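You operate a simulated robot arm through the tools that you are given. There is no shell and no other tool. Be economical: measure what you need, move in short steps, check, and stop when the job is done.

You run a simulated robot arm. Do the job below in one go: nothing can be reset, and whatever is moved stays where it is left.

Task
Put the purple card from the top of the island table on the right belt. Stack the tin labelled "lentils" from the top of the island table on top of the tin that says "carrots". Take the blue tab from the top of the bin table and leave it on the narrow part from the bottom of the third shelf. Fetch the grey scoop and set it on the island top beside the table well. Put one of the dough balls from the back of the dough table on the small tray on the left belt. Shut the warm drawer. Take the silver scoop and put it on the top of the hot cupboard. Open the drawer of the dough table. Any order will do.

Only the result counts: the job must be done as asked and must still hold three seconds after the hand-in. Knocking over, shifting, dropping, spilling or breaking anything else fails it.

Robot
A 7-joint arm with a vacuum gripper on a trunk, on a base that drives. Base frame: it is fixed to the floor where the robot stands at the start and does not move with it; the origin is under the middle of the robot, x ahead of it, y to its left, z up; the surface under the hand at the start is at about z = 0.8. Readings come in m, rad, newtons and seconds.
Its first joint turns from -2.897 to 2.897 rad. Places, roughly: blue tab (4x4x3 cm) [-1.2, 1.2, 0.9]; dough ball (6x6x5 cm) [-0.4, 2, 0.9]; dough ball (7x7x5 cm) [-0.5, 2.3, 0.9]; dough ball (8x8x6 cm) [-0.4, 2.2, 0.9]; drawer of the dough table [-0.1, 2.7, 0.8]; grey scoop (8x22x7 cm) [-1.2, 1.6, 0.9]; island top beside the table well [0.9, 0.4, 0.8]; narrow part of the third shelf (35x18 cm) [-3.52, 3.08, 0.94]; purple card [0.5, 0, 0.75]; right belt [1.5, 2.5, 1.1]; silver scoop (8x22x7 cm) [-0.2, 2.9, 0.9]; small tray (33x26x3 cm) [1.5, 3.7, 1.1]; tin [0.5, 0.25, 0.75]; top of the hot cupboard [-1.5, 5.4, 0.9]; warm drawer [-3.3, 2.6, 0.6]. Payload 1.06 kg.
Tool frame: the origin (TCP) lies in the middle of the cups' lips, and z points out of the cups. The gripper has 1 cup of 0.024 m across, covering 0.024 by 0.024 m (tool x, y); the bellows give 0.008 m. With the vacuum on, a cup seals on a smooth face that it is pressed against (1 to 4 N); it does not hold porous or soft things. The pull reaches 23 N.
Orientation is that of the tool frame in the base frame, as [roll, pitch, yaw] about the fixed x, y, z axes, in that order (R = Rz(yaw) Ry(pitch) Rx(roll)). With the cups facing straight down, the tool's x points along the base's -x, its y along +y and its z along -z.

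Tools
- The arm moves only by the tool arm_command. Its argument "targets" is a list of rows, each a list of 7 numbers: the shift along the base's x, y, z in m, then the turn, a rotation vector about the base's x, y, z in rad, then the vacuum: 1 switches it on, -1 off. In form: [[dx, dy, dz, wx, wy, wz, vacuum], ...]. A call has 1 to 12 rows; each row shifts and turns the commanded pose from where the row before left it. Each row takes 0.2 s and may step no farther than 0.05 m and 0.15 rad from the row before; otherwise, or with a gripper value out of range, the whole call is refused. Where a pose cannot be reached the arm comes as near as it can. A force on the tool above 40 N (or 10 N above the force at the start of the call, whichever is more), or a blocked arm, ends the call early, and 0.2 s more pass. The pull builds up within a second once a cup has sealed. Time passes only in rows, and 0.2 s behind the last, so rows that do not move give it time. The reply holds the time, the measured pose of the TCP, the force on the tool along the base axes and the pull of the vacuum, in the units named above and with some noise, with the torque about the TCP (base axes, N m) and any sound that the robot's microphone picked up, and new pictures: "pictures" is both (left out), scene, wrist or none.
- Cameras (640 x 400 px; columns grow to the right, rows downward): "scene" is now at [0.1812, 0.2094, 1.4778]; the picture's right is [0.00, -1.00, 0.00], its down [-0.67, -0.00, -0.74] and it looks along [0.74, 0.00, -0.67] (base axes); focal length 256 px, centre (320, 200). "wrist" rides on the gripper at [0.078, 0.019, -0.096] in the tool frame; the picture's right is [-0.24, 0.97, 0.00], its down [-0.71, -0.17, -0.69] and it looks along [-0.67, -0.16, 0.73] (tool axes); focal length 243 px, centre (320, 200).
- base_move(legs): drives the robot by 1 to 6 legs, each [ahead, left, turn to the left] in m, m and rad, along the robot's own axes; the way and the turn of a leg run together, so that a leg with both is an arc; at most 1.5 m and 3.142 rad a leg. The arm and the cameras ride along, it lands a little off, and it stops where it bumps. It gives what a move gives, and a new picture of the scene camera.
- pan_tilt(pan, tilt): turns the head with the scene camera to pan (to the left, within 2.094 rad either way) and tilt (down, from -0.506 to 1.204), counted from straight ahead of the robot. It gives what a move gives, and a new picture of the scene camera.
- probe_pixels(camera, pixels): for up to 12 pixels [column, row] of the newest picture of that camera ("zoom" is the newest enlarged one), the place [x, y, z] in the base frame of the surface seen there, good to about 0.002 m. No time passes.
- close_up(camera, box): a new picture of the part [left, top, right, bottom] of that camera's present view, enlarged. No time passes.
- hand_in(): hands the job in; it is judged then, once.

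Work in short steps. Measure before you move; look again where a grasp or a placing could have gone wrong, and mend it. You have 138 turns and 260 pictures in all, those below and enlarged ones among them. Switch the vacuum off and draw the arm clear of the work before you hand the job in, unless the task says otherwise.

The tools are called by a JSON object that holds its "api" and its "payload". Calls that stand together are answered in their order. arm_command: Moves the arm, as the interface text tells. Its arguments: {"type":"object","properties":{"targets":{"type":"array"},"pictures":{"type":"string","enum":["both","scene","wrist","none"]}},"required":["targets"]} The other tools are called the same way: base_move (legs) drives the base; pan_tilt (pan, tilt) turns the head that bears the scene camera; probe_pixels (camera, pixels) gives the place of the surface under pixels of a picture; close_up (camera, box) takes an enlarged picture of a part of a camera's view; hand_in () hands the job in.

At the start:

```text
t: 0.0
tool_pos: [0.5875, 0.048, 1.2203]
tool_rot: [-3.141, -0.002, -3.142]
contact_force: [0.8, -1.4, -0.4]
torque: [-0.03, 0.01, -0.01]
pull: 0.1
robot x, y, heading: [-0.0003, -0.0035, 0.001]
head pan, tilt: [0.003, 0.735]
```

scene: 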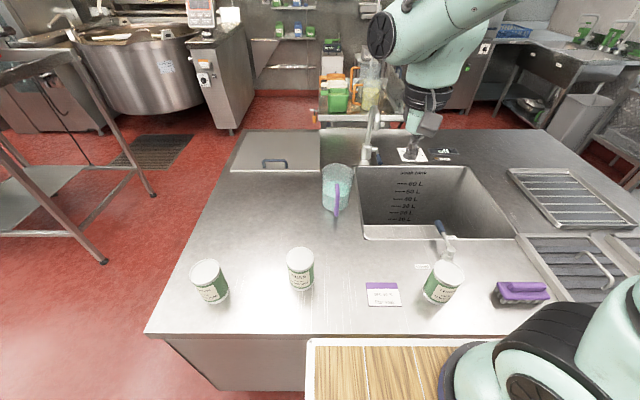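
wrist: 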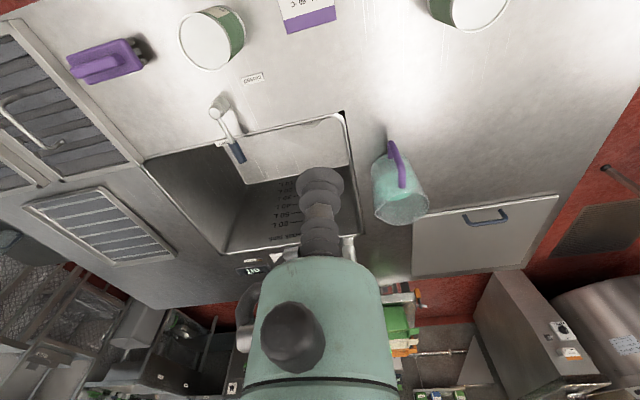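

The scene shows three tins at (209,281), (300,268), (443,281) and a card at (383,294). I enlarge them to read the labels and probe their places.

{"api": "close_up", "payload": {"camera": "scene", "box": [170, 230, 490, 330]}}

{"api": "probe_pixels", "payload": {"camera": "scene", "pixels": [[206, 271], [300, 258], [447, 272], [370, 285], [396, 285], [370, 304], [400, 304], [383, 294], [250, 240], [380, 287]]}}

```text
2.00 times, centred on (330, 280) of scene
```

zoom: 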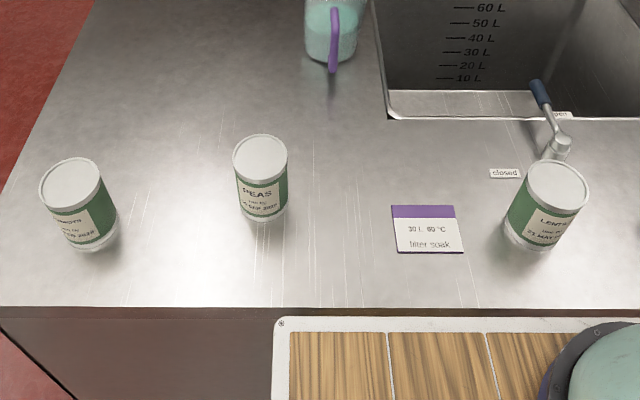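

```text
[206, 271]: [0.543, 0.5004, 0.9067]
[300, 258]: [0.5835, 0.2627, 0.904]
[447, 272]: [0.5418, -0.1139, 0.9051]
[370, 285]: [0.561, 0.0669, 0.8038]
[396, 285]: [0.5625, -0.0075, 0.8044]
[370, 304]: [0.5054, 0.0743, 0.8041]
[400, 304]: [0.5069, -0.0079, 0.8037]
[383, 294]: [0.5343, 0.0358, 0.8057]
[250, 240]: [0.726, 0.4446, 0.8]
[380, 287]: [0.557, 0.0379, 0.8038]
```

Lentils is at the right, and the left one seems to be "carrots". I check with a tight close-up and probe the rims.

{"api": "close_up", "payload": {"camera": "scene", "box": [184, 252, 248, 312]}}

{"api": "probe_pixels", "payload": {"camera": "scene", "pixels": [[191, 272], [217, 266], [203, 261], [209, 280], [433, 269], [462, 274], [449, 263], [444, 281]]}}

```text
6.67 times, centred on (216, 282) of scene
```

zoom: 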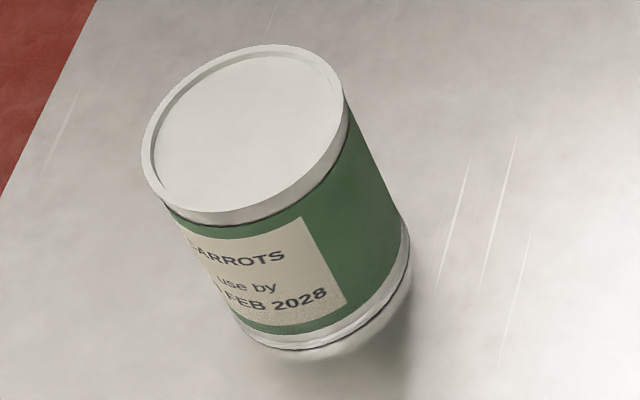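

```text
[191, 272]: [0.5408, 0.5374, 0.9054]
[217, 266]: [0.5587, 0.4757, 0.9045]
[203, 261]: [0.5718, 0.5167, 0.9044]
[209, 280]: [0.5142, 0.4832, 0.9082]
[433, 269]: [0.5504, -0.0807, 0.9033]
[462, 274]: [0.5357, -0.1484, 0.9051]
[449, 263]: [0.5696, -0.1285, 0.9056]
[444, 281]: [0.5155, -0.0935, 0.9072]
```

Lentils lid centre is ≈(0.543,-0.115,0.905) and carrots is ≈(0.543,0.507,0.905). I move above the lentils.

{"api": "arm_command", "payload": {"targets": [[-0.00636, -0.0233, -0.0386, 0, 0, 0, -1], [-0.00636, -0.0233, -0.0386, 0, 0, 0, -1], [-0.00636, -0.0233, -0.0386, 0, 0, 0, -1], [-0.00636, -0.0233, -0.0386, 0, 0, 0, -1], [-0.00636, -0.0233, -0.0386, 0, 0, 0, -1], [-0.00636, -0.0233, -0.0386, 0, 0, 0, -1], [-0.00636, -0.0233, -0.0386, 0, 0, 0, -1], [0, 0, 0, 0, 0, 0, -1]], "pictures": "both"}}

```text
t: 1.8
tool_pos: [0.5428, -0.1168, 0.9504]
tool_rot: [3.14, 0.0, 3.141]
contact_force: [0.1, -0.2, -0.1]
torque: [0.02, -0.04, 0.03]
pull: 0.0
robot x, y, heading: [0.0036, 0.002, -0.0]
head pan, tilt: [0.003, 0.735]
```

scene: 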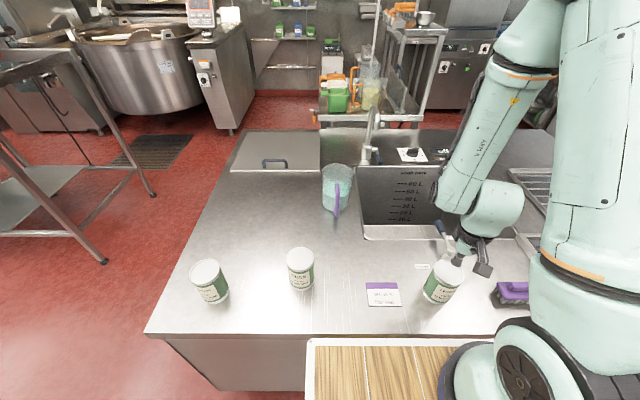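
wrist: 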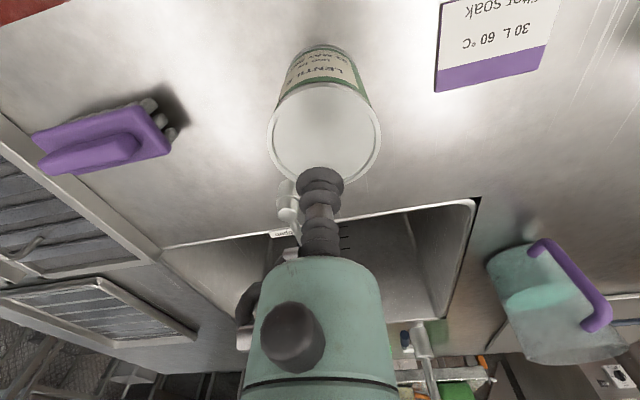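

The cup is centred above the lid at (323,135). I go down with the vacuum on.

{"api": "arm_command", "payload": {"targets": [[0, 0, -0.03, 0, 0, 0, 1], [0, 0, -0.01, 0, 0, 0, 1], [0, 0, -0.005, 0, 0, 0, 1], [0, 0, -0.003, 0, 0, 0, 1], [0, 0, 0, 0, 0, 0, 1], [0, 0, 0, 0, 0, 0, 1]], "pictures": "none"}}

```text
t: 3.2
tool_pos: [0.5428, -0.1161, 0.9028]
tool_rot: [-3.14, 0.0, 3.141]
contact_force: [-1.8, -2.4, 5.4]
torque: [-0.02, 0.04, -0.01]
pull: 23.2
robot x, y, heading: [-0.0009, 0.0003, -0.004]
head pan, tilt: [0.003, 0.735]
```

Sealed at 23 N. I lift to z≈1.10.

{"api": "arm_command", "payload": {"targets": [[0, 0, 0.01, 0, 0, 0, 1], [0, 0, 0.03, 0, 0, 0, 1], [0, 0, 0.04, 0, 0, 0, 1], [0, 0, 0.04, 0, 0, 0, 1], [0, 0, 0.04, 0, 0, 0, 1], [0, 0, 0.04, 0, 0, 0, 1], [0, 0.02, 0, 0, 0, 0, 1], [0, 0.04, 0, 0, 0, 0, 1], [0, 0.04, 0, 0, 0, 0, 1], [0, 0.04, 0, 0, 0, 0, 1], [0, 0.04, 0, 0, 0, 0, 1], [0, 0.04, 0, 0, 0, 0, 1]], "pictures": "scene"}}

{"api": "arm_command", "payload": {"targets": [[0, 0.04, 0, 0, 0, 0, 1], [0, 0.04, 0, 0, 0, 0, 1], [0, 0.04, 0, 0, 0, 0, 1], [0, 0.04, 0, 0, 0, 0, 1], [0, 0.04, 0, 0, 0, 0, 1], [0, 0.04, 0, 0, 0, 0, 1], [0, 0.04, 0, 0, 0, 0, 1], [0, 0.04, 0, 0, 0, 0, 1], [0, 0.04, 0, 0, 0, 0, 1], [0, 0.03, 0, 0, 0, 0, 1], [0, 0.012, 0, 0, 0, 0, 1], [0, 0, 0, 0, 0, 0, 1]], "pictures": "scene"}}

```text
t: 5.8
tool_pos: [0.5423, 0.1024, 1.1025]
tool_rot: [-3.141, 0.001, 3.141]
contact_force: [0.3, -0.1, -3.7]
torque: [0.01, 0.03, 0.03]
pull: 22.6
robot x, y, heading: [0.0031, -0.0006, -0.003]
head pan, tilt: [0.003, 0.735]
```

scene: 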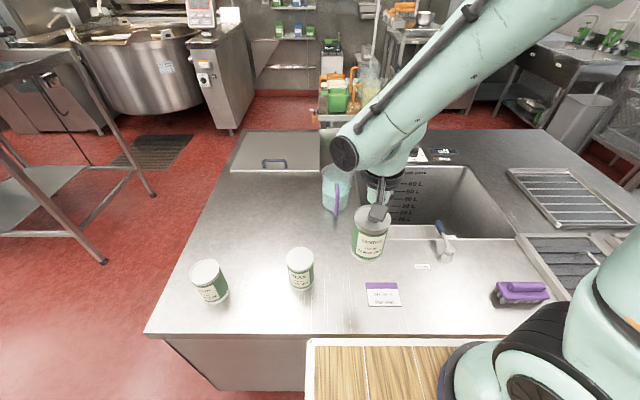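

```text
t: 8.4
tool_pos: [0.5451, 0.506, 1.1021]
tool_rot: [3.141, 0.0, -3.141]
contact_force: [0.3, -0.2, -5.2]
torque: [-0.02, -0.01, 0.0]
pull: 22.7
robot x, y, heading: [-0.0029, -0.0011, -0.001]
head pan, tilt: [0.003, 0.735]
```

scene: 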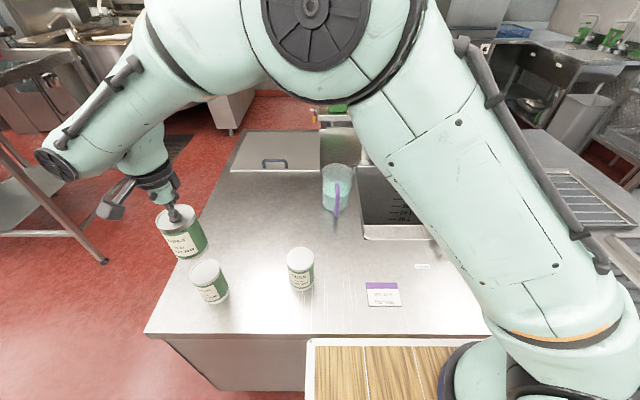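

The tin is above the carrots. I lower to just above contact (expected at TCP z≈1.01) and then feel for it.

{"api": "arm_command", "payload": {"targets": [[0, 0, -0.03, 0, 0, 0, 1], [0, 0, -0.03, 0, 0, 0, 1], [0, 0, -0.02, 0, 0, 0, 1], [0, 0, -0.004, 0, 0, 0, 1], [0, 0, 0, 0, 0, 0, 1]], "pictures": "both"}}

```text
t: 9.6
tool_pos: [0.5435, 0.5041, 1.0182]
tool_rot: [3.141, 0.0, 3.14]
contact_force: [0.7, -0.2, -4.8]
torque: [-0.06, -0.01, -0.02]
pull: 22.6
robot x, y, heading: [-0.0039, 0.0007, 0.001]
head pan, tilt: [0.003, 0.735]
```

scene: 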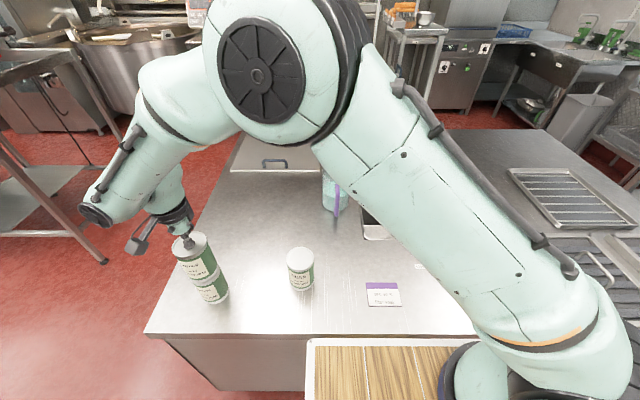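
wrist: 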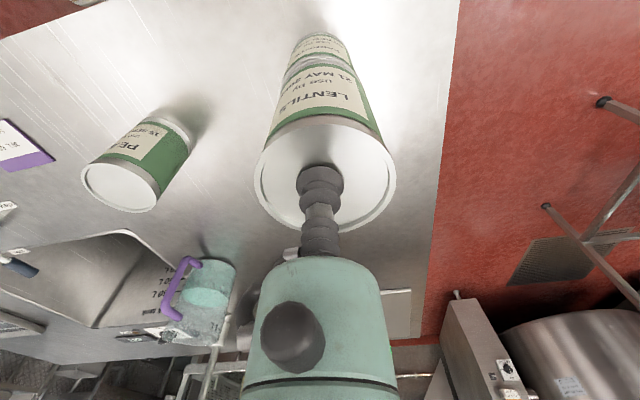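

Aligned. I lower gently.

{"api": "arm_command", "payload": {"targets": [[0, 0.002, -0.003, 0, 0, 0, 1], [0, 0, -0.002, 0, 0, 0, 1], [0, 0, -0.002, 0, 0, 0, 1], [0, 0, 0, 0, 0, 0, 1]], "pictures": "none"}}

{"api": "close_up", "payload": {"camera": "scene", "box": [160, 220, 256, 310]}}

```text
t: 10.6
tool_pos: [0.5432, 0.508, 1.0104]
tool_rot: [3.139, 0.002, 3.141]
contact_force: [-1.2, -3.7, 17.2]
torque: [0.03, 0.0, 0.01]
pull: 23.0
robot x, y, heading: [0.0012, 0.0007, 0.003]
head pan, tilt: [0.003, 0.735]
```

```text
4.44 times, centred on (208, 265) of scene
```

zoom: 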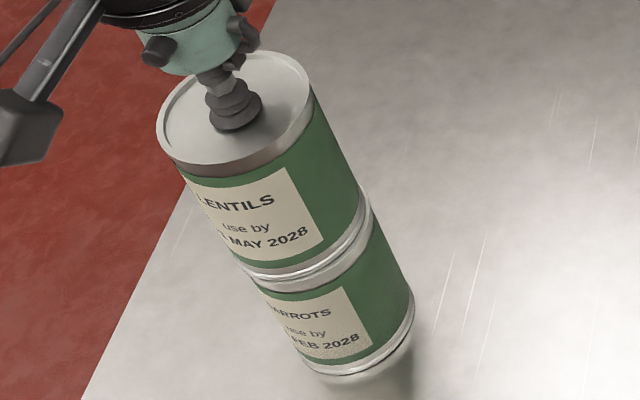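

In contact (17 N). I release and lift.

{"api": "arm_command", "payload": {"targets": [[0, 0, 0.002, 0, 0, 0, 1], [0, 0, 0, 0, 0, 0, -1], [0, 0, 0, 0, 0, 0, -1], [0, 0, 0, 0, 0, 0, -1], [0, 0, 0, 0, 0, 0, -1], [0, 0, 0, 0, 0, 0, -1]], "pictures": "none"}}

```text
t: 12.0
tool_pos: [0.5429, 0.506, 1.0118]
tool_rot: [-3.141, -0.001, -3.141]
contact_force: [-1.0, -0.1, 3.2]
torque: [-0.02, -0.02, 0.0]
pull: 0.0
robot x, y, heading: [-0.0011, 0.0023, -0.002]
head pan, tilt: [0.003, 0.735]
```

Pull is zero. I lift and go over to the card at (0.534,0.035).

{"api": "arm_command", "payload": {"targets": [[0, 0, 0.01, 0, 0, 0, -1], [0, 0, 0.04, 0, 0, 0, -1], [0, 0, 0.04, 0, 0, 0, -1], [0, -0.045, 0, 0, 0, 0, -1], [0, -0.048, 0, 0, 0, 0, -1], [0, -0.048, 0, 0, 0, 0, -1], [0, -0.048, 0, 0, 0, 0, -1], [0, -0.048, 0, 0, 0, 0, -1], [0, -0.048, 0, 0, 0, 0, -1], [0, -0.048, 0, 0, 0, 0, -1], [0, -0.048, 0, 0, 0, 0, -1], [0, -0.048, 0, 0, 0, 0, -1]], "pictures": "scene"}}

{"api": "arm_command", "payload": {"targets": [[0, -0.045, 0, 0, 0, 0, -1], [-0.004, 0, -0.045, 0, 0, 0, -1], [-0.004, 0, -0.045, 0, 0, 0, -1], [0, 0, -0.045, 0, 0, 0, -1], [0, 0, -0.045, 0, 0, 0, -1], [0, 0, -0.045, 0, 0, 0, -1], [0, 0, -0.035, 0, 0, 0, -1], [0, 0, 0, 0, 0, 0, -1]], "pictures": "both"}}

```text
t: 14.6
tool_pos: [0.5425, 0.0803, 1.1055]
tool_rot: [-3.141, -0.001, -3.139]
contact_force: [-0.9, -0.9, -0.3]
torque: [-0.03, -0.02, 0.01]
pull: 0.0
robot x, y, heading: [0.0021, 0.0013, 0.001]
head pan, tilt: [0.003, 0.735]
```

scene: 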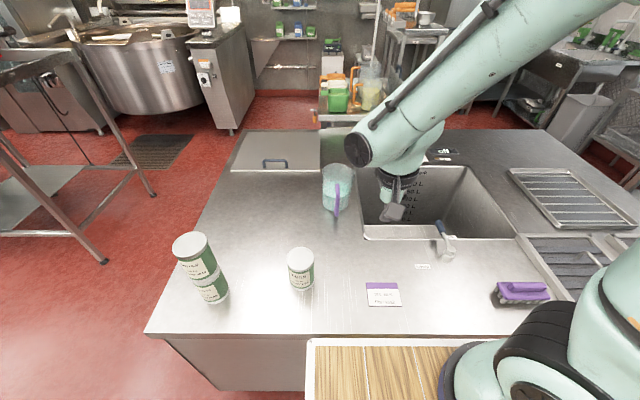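

```text
t: 16.4
tool_pos: [0.5354, 0.0319, 0.8423]
tool_rot: [3.141, 0.002, 3.142]
contact_force: [-0.6, 0.1, 1.2]
torque: [0.05, 0.0, 0.01]
pull: 0.1
robot x, y, heading: [0.0003, -0.0018, -0.001]
head pan, tilt: [0.003, 0.735]
```

scene: 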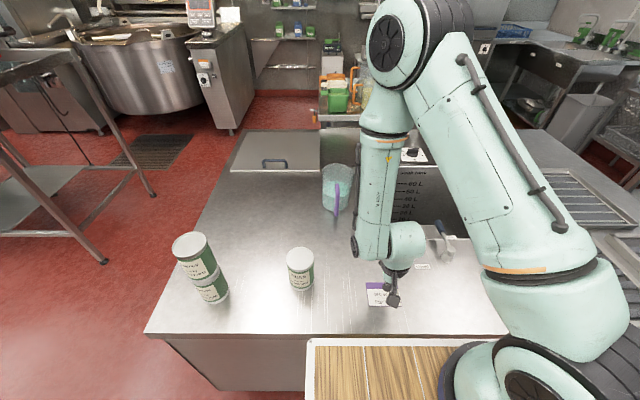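
wrist: 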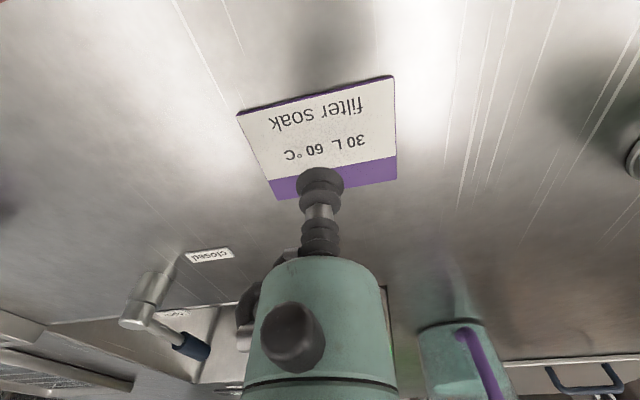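

The card lies under the cup. I go down to z≈0.802 with the vacuum on.

{"api": "arm_command", "payload": {"targets": [[0, 0, -0.025, 0, 0, 0, 1], [0, 0, -0.01, 0, 0, 0, 1], [0, 0, -0.004, 0, 0, 0, 1], [0, 0, -0.002, 0, 0, 0, 1], [0, 0, 0, 0, 0, 0, 1], [0, 0, 0, 0, 0, 0, 1]], "pictures": "none"}}

{"api": "pan_tilt", "payload": {"pan": 1.0, "tilt": 0.35}}

```text
t: 17.8
tool_pos: [0.536, 0.0335, 0.8016]
tool_rot: [3.141, 0.001, -3.14]
contact_force: [3.1, 1.8, 5.0]
torque: [0.02, -0.03, 0.0]
pull: 22.9
robot x, y, heading: [0.0003, -0.0006, -0.003]
head pan, tilt: [0.003, 0.735]
```

```text
t: 19.1
tool_pos: [0.5349, 0.0341, 0.8027]
tool_rot: [-3.141, 0.001, -3.141]
contact_force: [0.5, 0.8, -0.1]
torque: [-0.02, -0.02, -0.01]
pull: 22.7
robot x, y, heading: [0.0019, -0.0037, -0.0]
head pan, tilt: [1.0, 0.351]
```

scene: 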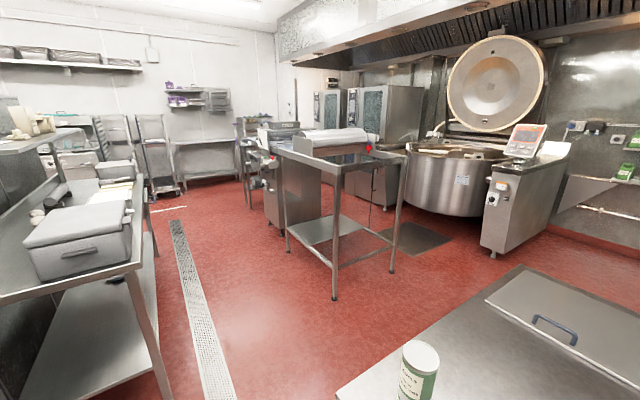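

The card is sealed. I lift it high and probe the middle table (belts near (335,140)).

{"api": "arm_command", "payload": {"targets": [[0, 0, 0.01, 0, 0, 0, 1], [0, 0, 0.04, 0, 0, 0, 1], [0, 0, 0.05, 0, 0, 0, 1], [0, 0, 0.05, 0, 0, 0, 1], [0, 0, 0.05, 0, 0, 0, 1], [0, 0, 0.05, 0, 0, 0, 1], [0, 0, 0.05, 0, 0, 0, 1], [0, 0, 0.05, 0, 0, 0, 1], [0, 0, 0.05, 0, 0, 0, 1], [0, 0, 0.04, 0, 0, 0, 1]], "pictures": "wrist"}}

{"api": "probe_pixels", "payload": {"camera": "scene", "pixels": [[290, 152], [340, 165], [400, 160], [335, 140], [320, 240], [335, 295], [80, 225], [60, 210], [155, 200], [190, 300], [285, 130], [390, 270]]}}

{"api": "close_up", "payload": {"camera": "scene", "box": [220, 90, 420, 215]}}

{"api": "close_up", "payload": {"camera": "scene", "box": [0, 80, 200, 300]}}

```text
t: 21.3
tool_pos: [0.5354, 0.0319, 1.2441]
tool_rot: [-3.141, -0.001, 3.14]
contact_force: [0.7, -0.7, -0.7]
torque: [-0.01, 0.01, 0.04]
pull: 22.9
robot x, y, heading: [0.0013, 0.0029, 0.002]
head pan, tilt: [1.0, 0.351]
```

wrist: 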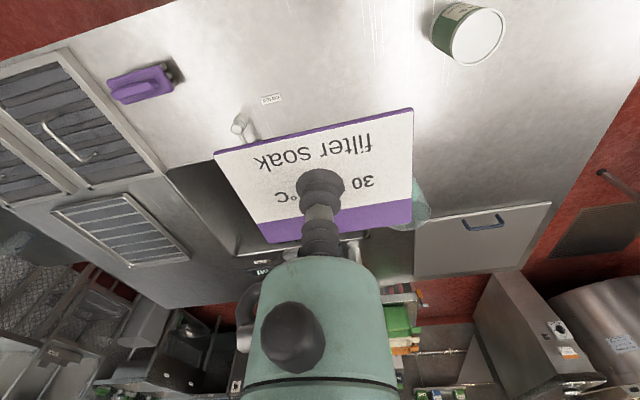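

```text
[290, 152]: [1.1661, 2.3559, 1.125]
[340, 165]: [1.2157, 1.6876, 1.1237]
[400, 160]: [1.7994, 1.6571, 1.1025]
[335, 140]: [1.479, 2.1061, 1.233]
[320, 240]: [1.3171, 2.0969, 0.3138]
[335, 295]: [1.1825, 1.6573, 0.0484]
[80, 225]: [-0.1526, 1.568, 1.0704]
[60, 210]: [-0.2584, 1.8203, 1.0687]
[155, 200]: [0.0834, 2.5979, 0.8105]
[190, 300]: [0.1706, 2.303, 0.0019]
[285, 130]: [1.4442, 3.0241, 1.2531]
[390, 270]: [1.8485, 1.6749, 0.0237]
```

```text
3.20 times, centred on (320, 152) of scene
```

zoom: 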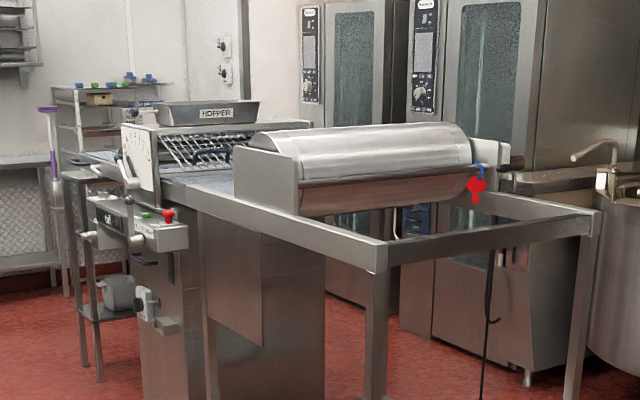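

```text
1.82 times, centred on (100, 190) of scene
```

zoom: 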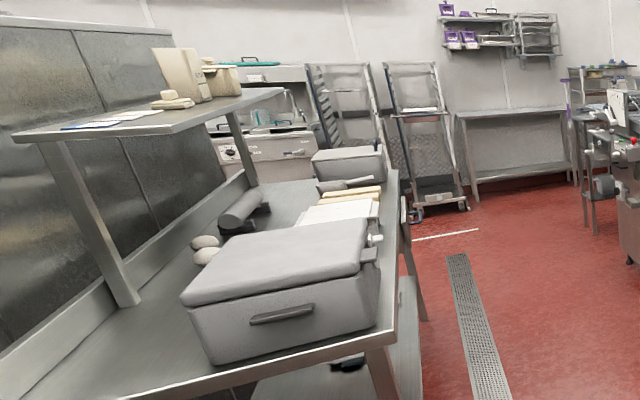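

The dough sheeter's belts run along y at x≈1.5, and the dough table is at x<0.1. I check the floor near the robot before driving.

{"api": "pan_tilt", "payload": {"pan": 1.2, "tilt": 0.9}}

{"api": "pan_tilt", "payload": {"pan": 2.05, "tilt": 0.5}}

```text
t: 22.2
tool_pos: [0.5367, 0.0321, 1.2437]
tool_rot: [3.141, 0.0, 3.14]
contact_force: [0.0, 0.4, -0.6]
torque: [0.01, 0.03, 0.01]
pull: 22.8
robot x, y, heading: [-0.0009, 0.0008, -0.001]
head pan, tilt: [1.201, 0.901]
```

scene: 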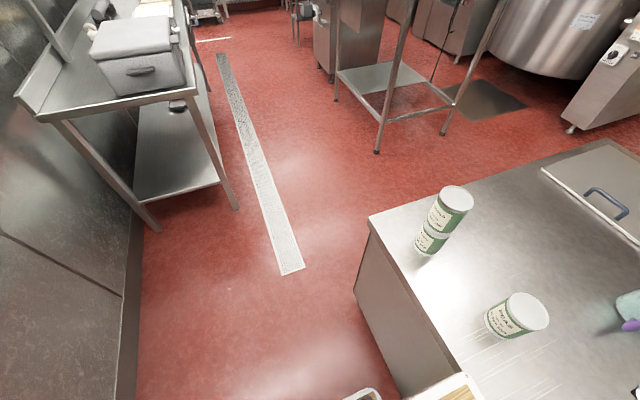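

```text
t: 23.4
tool_pos: [0.5368, 0.0328, 1.2433]
tool_rot: [3.141, 0.001, 3.141]
contact_force: [0.1, 0.1, 0.2]
torque: [0.03, 0.01, -0.02]
pull: 22.8
robot x, y, heading: [-0.0036, 0.001, 0.004]
head pan, tilt: [2.051, 0.499]
```

scene: 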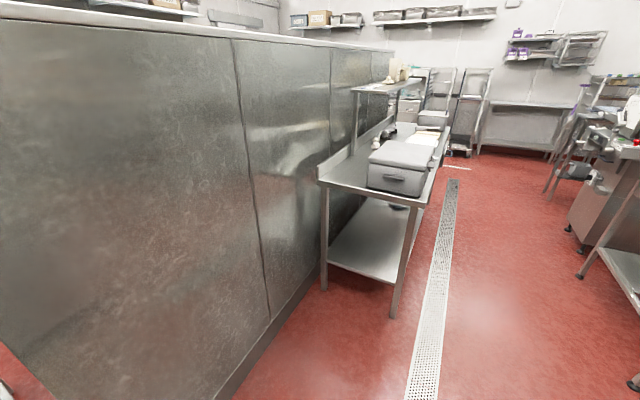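

A half wall stands behind to the left. I probe the wall, dough table and drain.

{"api": "probe_pixels", "payload": {"camera": "scene", "pixels": [[220, 380], [30, 385], [270, 200], [200, 20], [322, 288], [395, 315], [427, 205], [335, 178], [440, 360], [380, 52], [400, 165], [445, 150]]}}

{"api": "close_up", "payload": {"camera": "scene", "box": [310, 40, 470, 200]}}

{"api": "pan_tilt", "payload": {"pan": 2.09, "tilt": 1.2}}

```text
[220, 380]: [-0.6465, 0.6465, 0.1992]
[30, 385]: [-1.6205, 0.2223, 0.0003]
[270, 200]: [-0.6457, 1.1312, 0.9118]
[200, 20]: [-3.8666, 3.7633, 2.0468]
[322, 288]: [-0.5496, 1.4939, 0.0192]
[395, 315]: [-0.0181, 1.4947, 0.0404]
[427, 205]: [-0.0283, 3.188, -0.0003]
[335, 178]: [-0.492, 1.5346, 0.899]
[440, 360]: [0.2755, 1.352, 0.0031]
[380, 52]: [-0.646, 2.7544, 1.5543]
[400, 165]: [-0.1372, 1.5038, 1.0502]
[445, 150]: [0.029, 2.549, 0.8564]
```

```text
2.50 times, centred on (390, 120) of scene
```

zoom: 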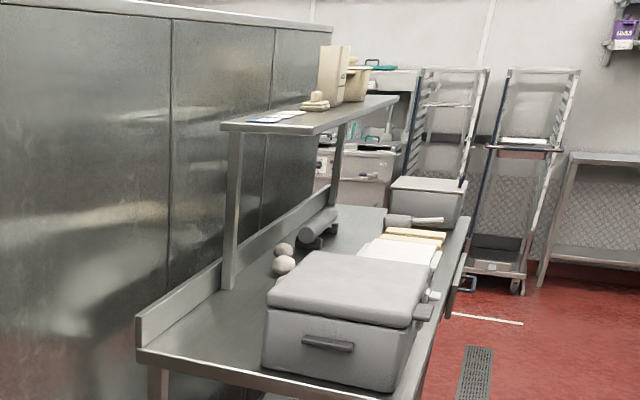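

```text
t: 24.5
tool_pos: [0.5365, 0.0323, 1.2428]
tool_rot: [3.142, 0.001, 3.141]
contact_force: [0.1, 0.4, -0.8]
torque: [0.0, 0.03, -0.02]
pull: 22.8
robot x, y, heading: [-0.0007, -0.003, 0.001]
head pan, tilt: [2.089, 1.201]
```

scene: 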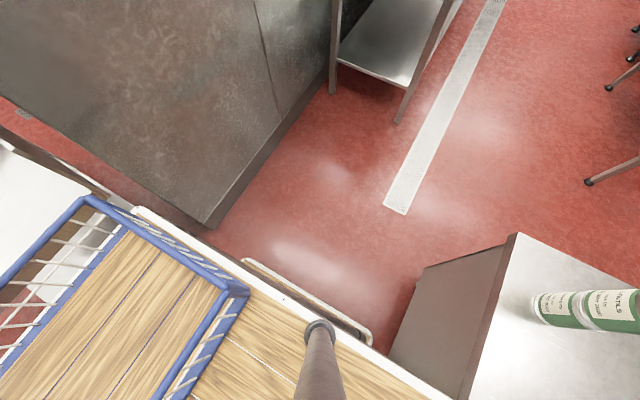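

I probe the robot's own deck edges, the wall's corner, and the island corner.

{"api": "probe_pixels", "payload": {"camera": "scene", "pixels": [[213, 226], [140, 212], [260, 275], [370, 335], [330, 345], [85, 200], [245, 290], [515, 236], [390, 360], [60, 280], [150, 280], [20, 160]]}}

{"api": "pan_tilt", "payload": {"pan": -1.9, "tilt": 0.9}}

```text
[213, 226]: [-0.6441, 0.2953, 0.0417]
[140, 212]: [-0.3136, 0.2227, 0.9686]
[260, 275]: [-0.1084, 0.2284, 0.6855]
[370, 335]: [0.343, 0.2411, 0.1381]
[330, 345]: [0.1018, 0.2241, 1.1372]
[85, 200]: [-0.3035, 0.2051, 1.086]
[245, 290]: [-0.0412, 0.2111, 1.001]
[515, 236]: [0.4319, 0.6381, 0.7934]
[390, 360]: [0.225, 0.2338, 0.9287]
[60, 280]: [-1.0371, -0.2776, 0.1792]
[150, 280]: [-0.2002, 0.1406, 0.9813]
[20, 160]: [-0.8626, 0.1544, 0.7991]
```

```text
t: 27.7
tool_pos: [0.5349, 0.0338, 1.2431]
tool_rot: [-3.141, -0.001, -3.142]
contact_force: [0.1, -0.4, -0.1]
torque: [0.0, 0.01, -0.01]
pull: 23.0
robot x, y, heading: [0.0034, 0.001, -0.001]
head pan, tilt: [-1.901, 0.901]
```

scene: 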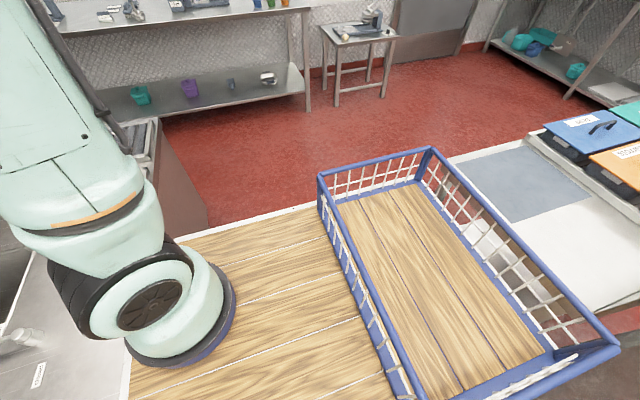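

The robot's footprint is about 0.7 × 0.48 m; I plan holonomic moves at heading 0. First I raise the card higher and closer.

{"api": "arm_command", "payload": {"targets": [[-0.01, 0, 0.045, 0, 0, 0, 1], [-0.01, 0, 0.045, 0, 0, 0, 1], [-0.01, 0, 0.045, 0, 0, 0, 1], [-0.01, 0, 0.045, 0, 0, 0, 1], [-0.01, 0, 0.045, 0, 0, 0, 1], [0, 0, 0.04, 0, 0, 0, 1]], "pictures": "none"}}

{"api": "pan_tilt", "payload": {"pan": 0.3, "tilt": 0.6}}

{"api": "base_move", "payload": {"legs": [[0, 1.1, 0], [0.62, 0, 0]]}}

```text
t: 29.1
tool_pos: [0.4841, 0.0344, 1.5082]
tool_rot: [-3.142, 0.0, -3.141]
contact_force: [-0.5, 1.3, -0.2]
torque: [0.04, 0.02, 0.0]
pull: 22.7
robot x, y, heading: [-0.0006, -0.0006, -0.0]
head pan, tilt: [-1.901, 0.901]
```

```text
t: 31.2
tool_pos: [0.4846, 0.0348, 1.5081]
tool_rot: [-3.141, 0.001, -3.141]
contact_force: [-0.4, -0.2, -0.7]
torque: [-0.01, -0.01, -0.01]
pull: 22.6
robot x, y, heading: [0.0004, -0.0022, 0.003]
head pan, tilt: [0.3, 0.6]
```

scene: 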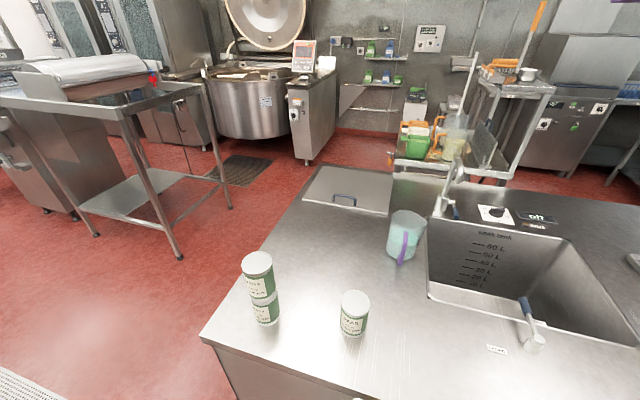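

```text
t: 39.9
tool_pos: [1.0941, 1.1565, 1.5082]
tool_rot: [-3.141, 0.001, -3.131]
contact_force: [0.6, -0.4, 0.2]
torque: [0.0, -0.02, 0.01]
pull: 23.2
robot x, y, heading: [0.6132, 1.1165, 0.014]
head pan, tilt: [0.3, 0.6]
```

scene: 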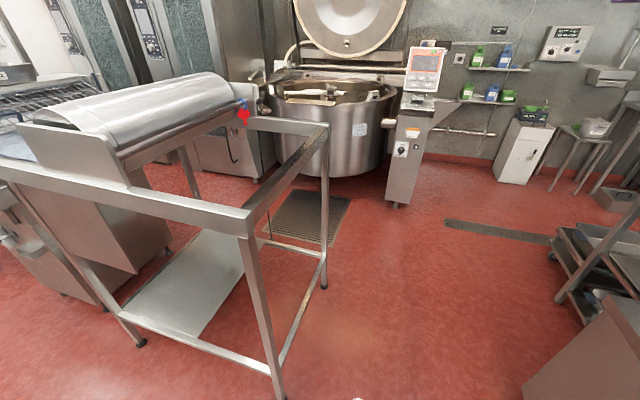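

Fine. I pan left to view the belts and probe the frame and controls before moving alongside.

{"api": "pan_tilt", "payload": {"pan": 1.0, "tilt": 0.5}}

```text
t: 41.0
tool_pos: [1.0942, 1.158, 1.5086]
tool_rot: [3.141, 0.001, -3.127]
contact_force: [-1.0, 0.8, 0.3]
torque: [0.01, 0.02, 0.02]
pull: 23.2
robot x, y, heading: [0.6126, 1.1216, 0.012]
head pan, tilt: [1.0, 0.499]
```

scene: 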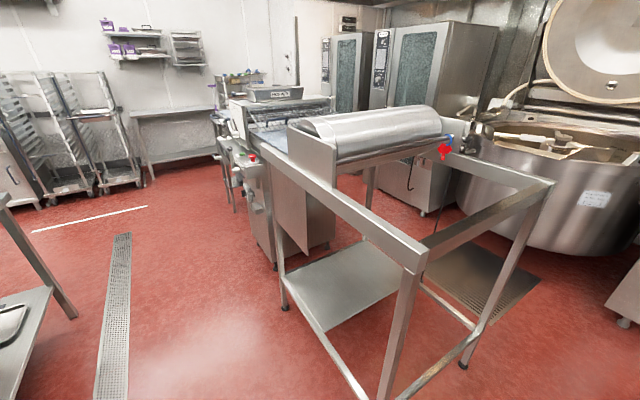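

{"api": "probe_pixels", "payload": {"camera": "scene", "pixels": [[248, 150], [240, 158], [275, 140], [262, 132], [230, 120], [295, 150], [255, 205], [280, 310], [305, 120], [275, 93], [220, 140], [225, 180]]}}

{"api": "close_up", "payload": {"camera": "scene", "box": [200, 70, 340, 170]}}

```text
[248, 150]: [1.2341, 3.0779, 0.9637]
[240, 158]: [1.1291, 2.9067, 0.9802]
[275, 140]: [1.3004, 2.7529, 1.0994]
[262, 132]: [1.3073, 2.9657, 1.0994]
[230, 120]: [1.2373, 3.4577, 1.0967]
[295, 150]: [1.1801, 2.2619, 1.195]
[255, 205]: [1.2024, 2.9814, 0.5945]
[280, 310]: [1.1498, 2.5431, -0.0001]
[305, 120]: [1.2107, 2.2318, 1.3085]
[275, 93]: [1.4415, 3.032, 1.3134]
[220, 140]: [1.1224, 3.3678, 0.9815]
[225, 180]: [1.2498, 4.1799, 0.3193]
```

```text
4.00 times, centred on (270, 120) of scene
```

zoom: 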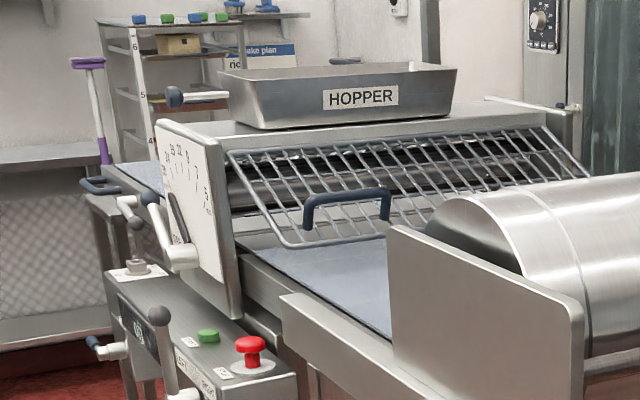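

The right belt's free part is at about y 2.3–2.7, z 1.10. I drive left alongside it.

{"api": "base_move", "payload": {"legs": [[0, 1.3, -0.012]]}}

{"api": "pan_tilt", "payload": {"pan": 0.1, "tilt": 0.75}}

```text
t: 47.5
tool_pos: [1.078, 2.4588, 1.5083]
tool_rot: [3.141, 0.0, -3.128]
contact_force: [0.7, -0.4, -0.1]
torque: [0.01, -0.04, 0.01]
pull: 22.6
robot x, y, heading: [0.5889, 2.4172, 0.015]
head pan, tilt: [1.0, 0.499]
```

scene: 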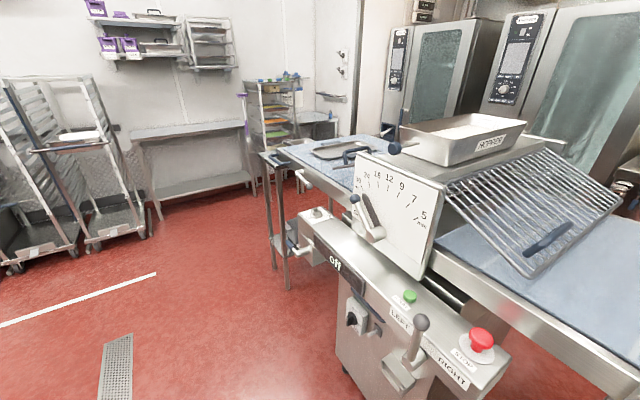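

```text
t: 48.7
tool_pos: [1.0768, 2.4586, 1.509]
tool_rot: [3.141, -0.001, -3.126]
contact_force: [0.0, 0.4, 0.2]
torque: [0.03, 0.0, 0.03]
pull: 22.6
robot x, y, heading: [0.5928, 2.4167, 0.017]
head pan, tilt: [0.099, 0.75]
```

scene: 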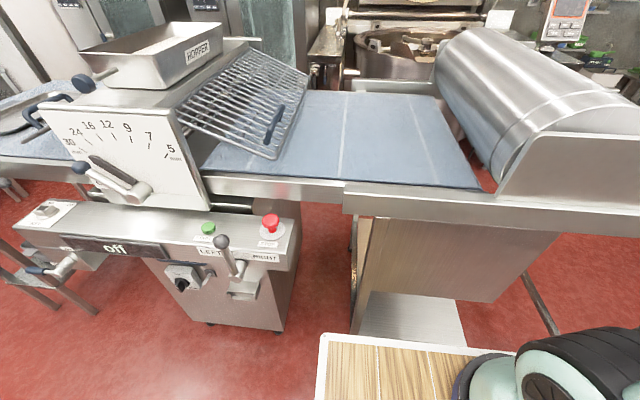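

The right belt is clear at (380,150). I probe it and neighbours.

{"api": "probe_pixels", "payload": {"camera": "scene", "pixels": [[380, 150], [380, 180], [380, 110], [300, 170], [270, 155], [305, 80], [490, 185], [435, 95], [540, 140], [340, 195]]}}

{"api": "close_up", "payload": {"camera": "scene", "box": [200, 30, 560, 255]}}

```text
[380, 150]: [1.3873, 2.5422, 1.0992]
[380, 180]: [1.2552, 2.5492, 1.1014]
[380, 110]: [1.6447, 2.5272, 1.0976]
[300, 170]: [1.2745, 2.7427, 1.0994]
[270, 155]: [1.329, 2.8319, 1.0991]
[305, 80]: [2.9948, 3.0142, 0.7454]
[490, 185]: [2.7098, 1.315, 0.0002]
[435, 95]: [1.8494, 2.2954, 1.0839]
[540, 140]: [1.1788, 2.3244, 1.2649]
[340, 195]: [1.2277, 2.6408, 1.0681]
```

```text
1.78 times, centred on (380, 142) of scene
```

zoom: 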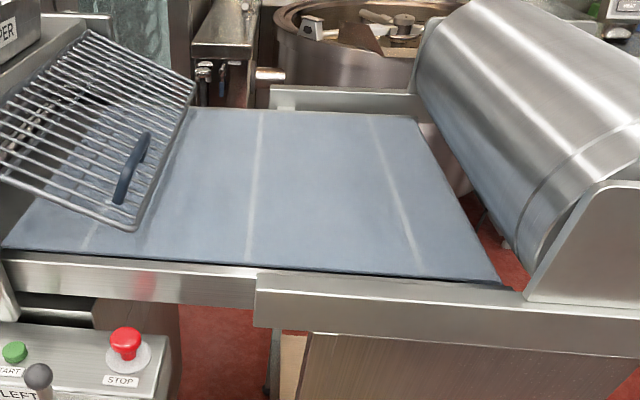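

I move to above (1.39,2.53) and then descend part way.

{"api": "arm_command", "payload": {"targets": [[0.045, 0.01, 0, 0, 0, 0, 1], [0.045, 0.01, 0, 0, 0, 0, 1], [0.045, 0.01, 0, 0, 0, 0, 1], [0.045, 0.01, 0, 0, 0, 0, 1], [0.045, 0.01, 0, 0, 0, 0, 1], [0.045, 0.01, 0, 0, 0, 0, 1], [0.042, 0.01, 0, 0, 0, 0, 1], [0, 0, -0.05, 0, 0, 0, 1], [0, 0, -0.05, 0, 0, 0, 1], [0, 0, -0.05, 0, 0, 0, 1], [0, 0, -0.05, 0, 0, 0, 1], [0, 0, -0.05, 0, 0, 0, 1]], "pictures": "scene"}}

```text
t: 51.3
tool_pos: [1.3697, 2.5248, 1.2575]
tool_rot: [-3.141, 0.0, -3.129]
contact_force: [0.5, -0.5, 0.3]
torque: [-0.01, -0.02, 0.01]
pull: 22.7
out of reach, approached as far as the arm can: row 7
robot x, y, heading: [0.5964, 2.4167, 0.011]
head pan, tilt: [0.099, 0.75]
```

scene: 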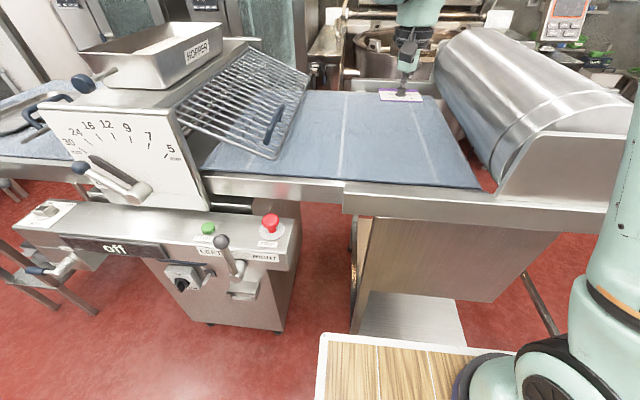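

Clear all round; I lower the card to about z=1.11, then feel.

{"api": "arm_command", "payload": {"targets": [[0, 0, -0.04, 0, 0, 0, 1], [0, 0, -0.04, 0, 0, 0, 1], [0, 0, -0.04, 0, 0, 0, 1], [0, 0, -0.02, 0, 0, 0, 1], [0, 0, -0.008, 0, 0, 0, 1], [0, 0, -0.004, 0, 0, 0, 1], [0, 0, 0, 0, 0, 0, 1]], "pictures": "scene"}}

```text
t: 52.9
tool_pos: [1.3701, 2.5239, 1.106]
tool_rot: [3.141, 0.0, -3.129]
contact_force: [-1.0, -0.4, -0.2]
torque: [0.02, -0.01, 0.01]
pull: 23.1
robot x, y, heading: [0.5953, 2.4176, 0.009]
head pan, tilt: [0.099, 0.75]
```

scene: 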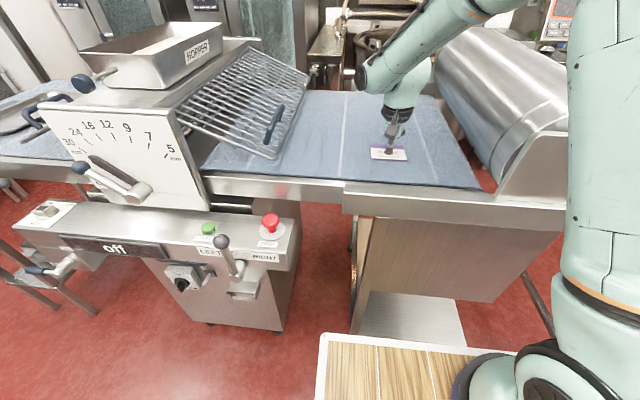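

{"api": "arm_command", "payload": {"targets": [[0, 0, -0.003, 0, 0, 0, 1], [0, 0, 0, 0, 0, 0, -1], [0, 0, 0, 0, 0, 0, -1], [0, 0, 0, 0, 0, 0, -1], [0, 0, 0, 0, 0, 0, -1], [0, 0, 0.01, 0, 0, 0, -1], [0, 0, 0.03, 0, 0, 0, -1], [0, 0, 0.05, 0, 0, 0, -1], [0, 0, 0.05, 0, 0, 0, -1], [0, 0, 0.05, 0, 0, 0, -1], [0, 0, 0.05, 0, 0, 0, -1], [0, 0, 0.05, 0, 0, 0, -1]], "pictures": "scene"}}

```text
t: 55.5
tool_pos: [1.3712, 2.5218, 1.3904]
tool_rot: [-3.141, 0.0, -3.128]
contact_force: [-0.2, 0.1, -0.4]
torque: [0.03, 0.05, 0.03]
pull: 0.1
robot x, y, heading: [0.5918, 2.4168, 0.014]
head pan, tilt: [0.099, 0.75]
```

scene: 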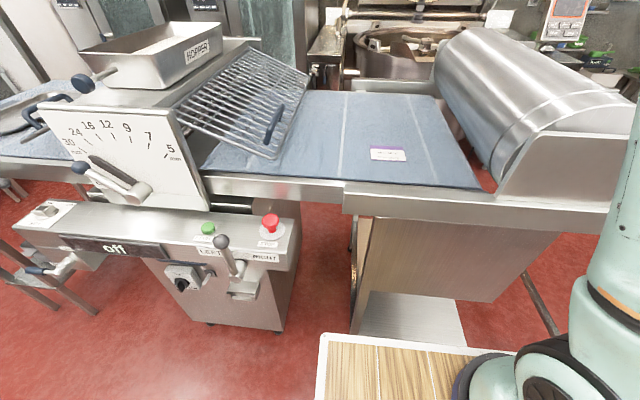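

The card lies on the belt at (388,154). I raise and retract the arm, then turn left to heading π/2.

{"api": "arm_command", "payload": {"targets": [[-0.01, 0, 0.045, 0, 0, 0, -1], [-0.03, 0, 0.04, 0, 0, 0, -1], [-0.04, -0.01, 0.03, 0, 0, 0, -1], [-0.05, -0.01, 0, 0, 0, 0, -1], [-0.05, -0.01, 0, 0, 0, 0, -1], [-0.05, -0.01, 0, 0, 0, 0, -1], [-0.05, -0.01, 0, 0, 0, 0, -1], [-0.02, 0, 0, 0, 0, 0, -1]], "pictures": "none"}}

{"api": "base_move", "payload": {"legs": [[0, 0, 1.557]]}}

{"api": "pan_tilt", "payload": {"pan": 1.2, "tilt": 0.6}}

```text
refused: row 3 steps farther than a row can; nothing moved
```

```text
t: 59.8
tool_pos: [0.4865, 3.1952, 1.3919]
tool_rot: [3.141, -0.001, -1.551]
contact_force: [0.4, 0.5, 0.2]
torque: [0.0, 0.0, 0.02]
pull: 0.0
robot x, y, heading: [0.5961, 2.4138, 1.59]
head pan, tilt: [0.099, 0.75]
```

scene: 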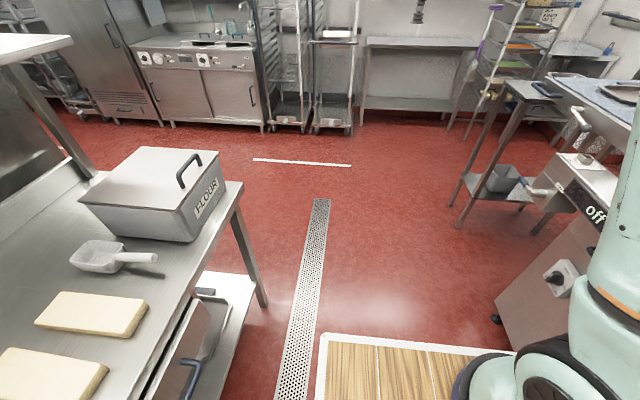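

```text
t: 61.1
tool_pos: [0.4858, 3.1954, 1.392]
tool_rot: [3.141, -0.001, -1.55]
contact_force: [0.0, 0.3, -0.3]
torque: [0.01, 0.02, 0.0]
pull: 0.1
robot x, y, heading: [0.5942, 2.4175, 1.591]
head pan, tilt: [1.201, 0.6]
```

scene: 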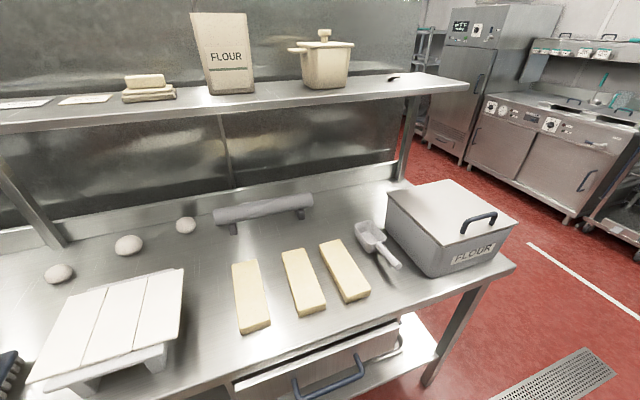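

The arm is still extended but nothing was touched. The silver scoop is at (372,245), balls at (186,226), (129,245), (59,274), drawer handle at (330,383); I probe them.

{"api": "probe_pixels", "payload": {"camera": "scene", "pixels": [[186, 224], [129, 244], [59, 272], [370, 240], [393, 263], [330, 383], [300, 385], [400, 335], [250, 375], [437, 290], [300, 360], [330, 375]]}}

{"api": "close_up", "payload": {"camera": "scene", "box": [220, 210, 520, 400]}}

{"api": "close_up", "payload": {"camera": "scene", "box": [0, 180, 220, 320]}}

```text
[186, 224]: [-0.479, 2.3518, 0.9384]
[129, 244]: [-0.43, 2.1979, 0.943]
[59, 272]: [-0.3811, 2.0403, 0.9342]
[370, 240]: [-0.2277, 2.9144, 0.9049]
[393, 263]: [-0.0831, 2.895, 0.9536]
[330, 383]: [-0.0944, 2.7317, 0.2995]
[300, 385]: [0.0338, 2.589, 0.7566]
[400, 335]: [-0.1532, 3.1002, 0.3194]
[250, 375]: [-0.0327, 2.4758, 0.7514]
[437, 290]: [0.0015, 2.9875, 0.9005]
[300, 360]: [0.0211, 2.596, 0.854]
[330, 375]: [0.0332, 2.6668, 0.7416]
```

```text
2.11 times, centred on (370, 305) of scene
```

zoom: 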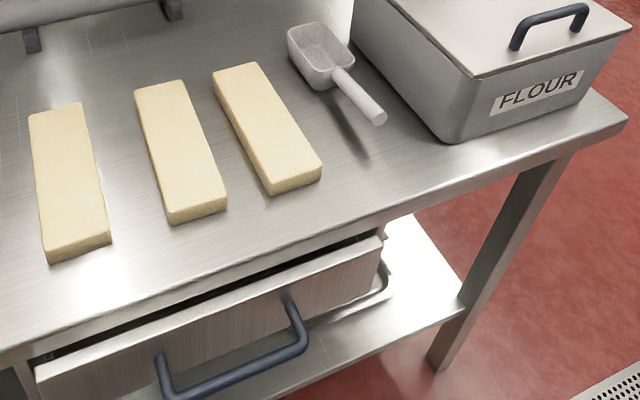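

```text
2.86 times, centred on (110, 250) of scene
```

zoom: 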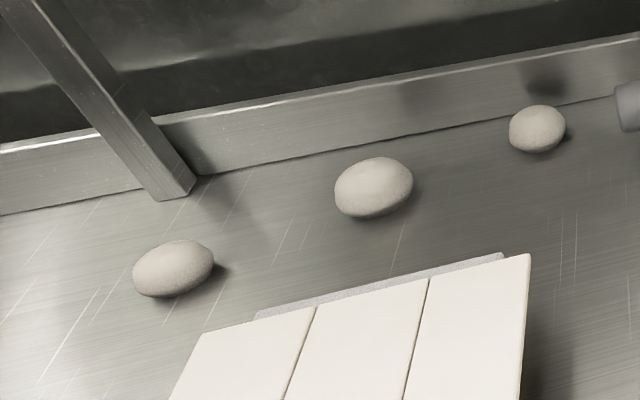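

The drawer is nearly shut and its handle is out front. The overhead shelf matters for the balls, so I probe its front edge and ball surroundings.

{"api": "probe_pixels", "payload": {"camera": "scene", "pixels": [[60, 128], [150, 112], [300, 97], [440, 90], [200, 108], [186, 236], [130, 258], [59, 285], [60, 240], [140, 300], [70, 305], [400, 180]]}}

```text
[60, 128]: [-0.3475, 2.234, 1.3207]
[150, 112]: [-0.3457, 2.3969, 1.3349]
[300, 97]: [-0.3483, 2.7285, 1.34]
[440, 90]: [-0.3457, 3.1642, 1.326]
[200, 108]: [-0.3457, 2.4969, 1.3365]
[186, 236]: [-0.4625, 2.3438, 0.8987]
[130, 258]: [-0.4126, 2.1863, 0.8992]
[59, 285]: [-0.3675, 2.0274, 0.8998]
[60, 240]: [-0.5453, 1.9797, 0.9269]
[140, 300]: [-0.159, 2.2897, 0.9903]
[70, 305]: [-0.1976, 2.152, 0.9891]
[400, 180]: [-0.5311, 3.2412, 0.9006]
```

Ball A (59,272) sits at about (-0.38,2.03), just under the shelf lip (x=-0.346, z≈1.31), so I'll tilt the tool. First I retract and raise the arm, then swing it to the left side.

{"api": "arm_command", "payload": {"targets": [[0.0064, -0.0455, 0.018, 0, 0, 0, -1], [0.0064, -0.0455, 0.018, 0, 0, 0, -1], [0.0064, -0.0455, 0.018, 0, 0, 0, -1], [0.0064, -0.0455, 0.018, 0, 0, 0, -1], [0.0064, -0.0455, 0.018, 0, 0, 0, -1], [0.0064, -0.0455, 0.018, 0, 0, 0, -1], [-0.045, -0.0083, 0, 0, 0, 0.09, -1], [-0.0441, -0.0124, 0, 0, 0, 0.09, -1], [-0.0428, -0.0163, 0, 0, 0, 0.09, -1], [-0.0412, -0.02, 0, 0, 0, 0.09, -1], [-0.0392, -0.0237, 0, 0, 0, 0.09, -1], [-0.0369, -0.0271, 0, 0, 0, 0.09, -1]], "pictures": "none"}}

{"api": "arm_command", "payload": {"targets": [[-0.0343, -0.0303, 0, 0, 0, 0.09, -1], [-0.0315, -0.0333, 0, 0, 0, 0.09, -1], [-0.0284, -0.036, 0, 0, 0, 0.09, -1], [-0.025, -0.0384, 0, 0, 0, 0.09, -1], [-0.0215, -0.0405, 0, 0, 0, 0.09, -1], [-0.0177, -0.0422, 0, 0, 0, 0.09, -1], [-0.0139, -0.0437, 0, 0, 0, 0.09, -1], [-0.0099, -0.0447, 0, 0, 0, 0.09, -1], [-0.0058, -0.0454, 0, 0, 0, 0.09, -1], [-0.0017, -0.0458, 0, 0, 0, 0.09, -1]], "pictures": "scene"}}

```text
t: 63.7
tool_pos: [0.2734, 2.8115, 1.5001]
tool_rot: [3.139, 0.0, -1.013]
contact_force: [0.1, -0.1, 0.3]
torque: [0.02, 0.02, -0.03]
pull: 0.0
robot x, y, heading: [0.5924, 2.4144, 1.587]
head pan, tilt: [1.201, 0.6]
```

```text
t: 65.9
tool_pos: [0.1608, 2.5098, 1.5226]
tool_rot: [-3.135, 0.012, -0.268]
contact_force: [-1.0, 2.2, 0.8]
torque: [-0.19, -0.06, 0.03]
pull: 0.0
out of reach, approached as far as the arm can: row 7, 8, 9, 10
robot x, y, heading: [0.5982, 2.4173, 1.589]
head pan, tilt: [1.201, 0.6]
```

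scene: 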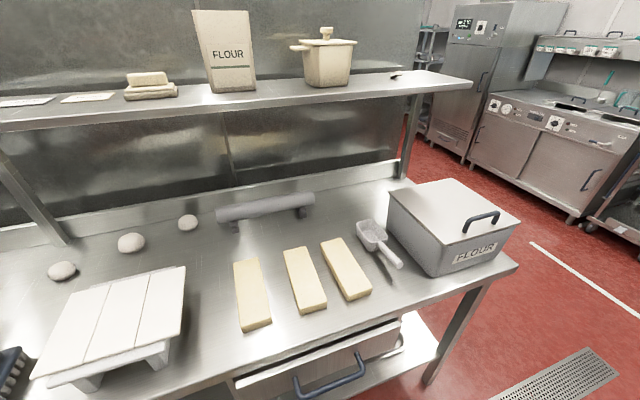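

The left side is limited by the camera mast, so I swing the arm back forward; I'll face the table instead.

{"api": "arm_command", "payload": {"targets": [[0.0116, 0.0432, 0, 0, 0, -0.1, -1], [0.0158, 0.0418, 0, 0, 0, -0.1, -1], [0.0199, 0.04, 0, 0, 0, -0.1, -1], [0.0238, 0.0378, 0, 0, 0, -0.1, -1], [0.0275, 0.0353, 0, 0, 0, -0.1, -1], [0.0308, 0.0323, 0, 0, 0, -0.1, -1], [0.0339, 0.0291, 0, 0, 0, -0.1, -1], [0.0367, 0.0256, 0, 0, 0, -0.1, -1], [0.039, 0.0218, 0, 0, 0, -0.1, -1], [0.041, 0.0178, 0, 0, 0, -0.1, -1], [0.0426, 0.0136, 0, 0, 0, -0.1, -1], [0.0437, 0.0093, 0, 0, 0, -0.1, -1]], "pictures": "none"}}

```text
t: 68.5
tool_pos: [0.5255, 2.8596, 1.5257]
tool_rot: [3.137, 0.003, -1.448]
contact_force: [0.0, 0.3, 0.4]
torque: [-0.04, -0.01, -0.02]
pull: 0.1
robot x, y, heading: [0.5933, 2.4134, 1.59]
head pan, tilt: [1.201, 0.6]
```

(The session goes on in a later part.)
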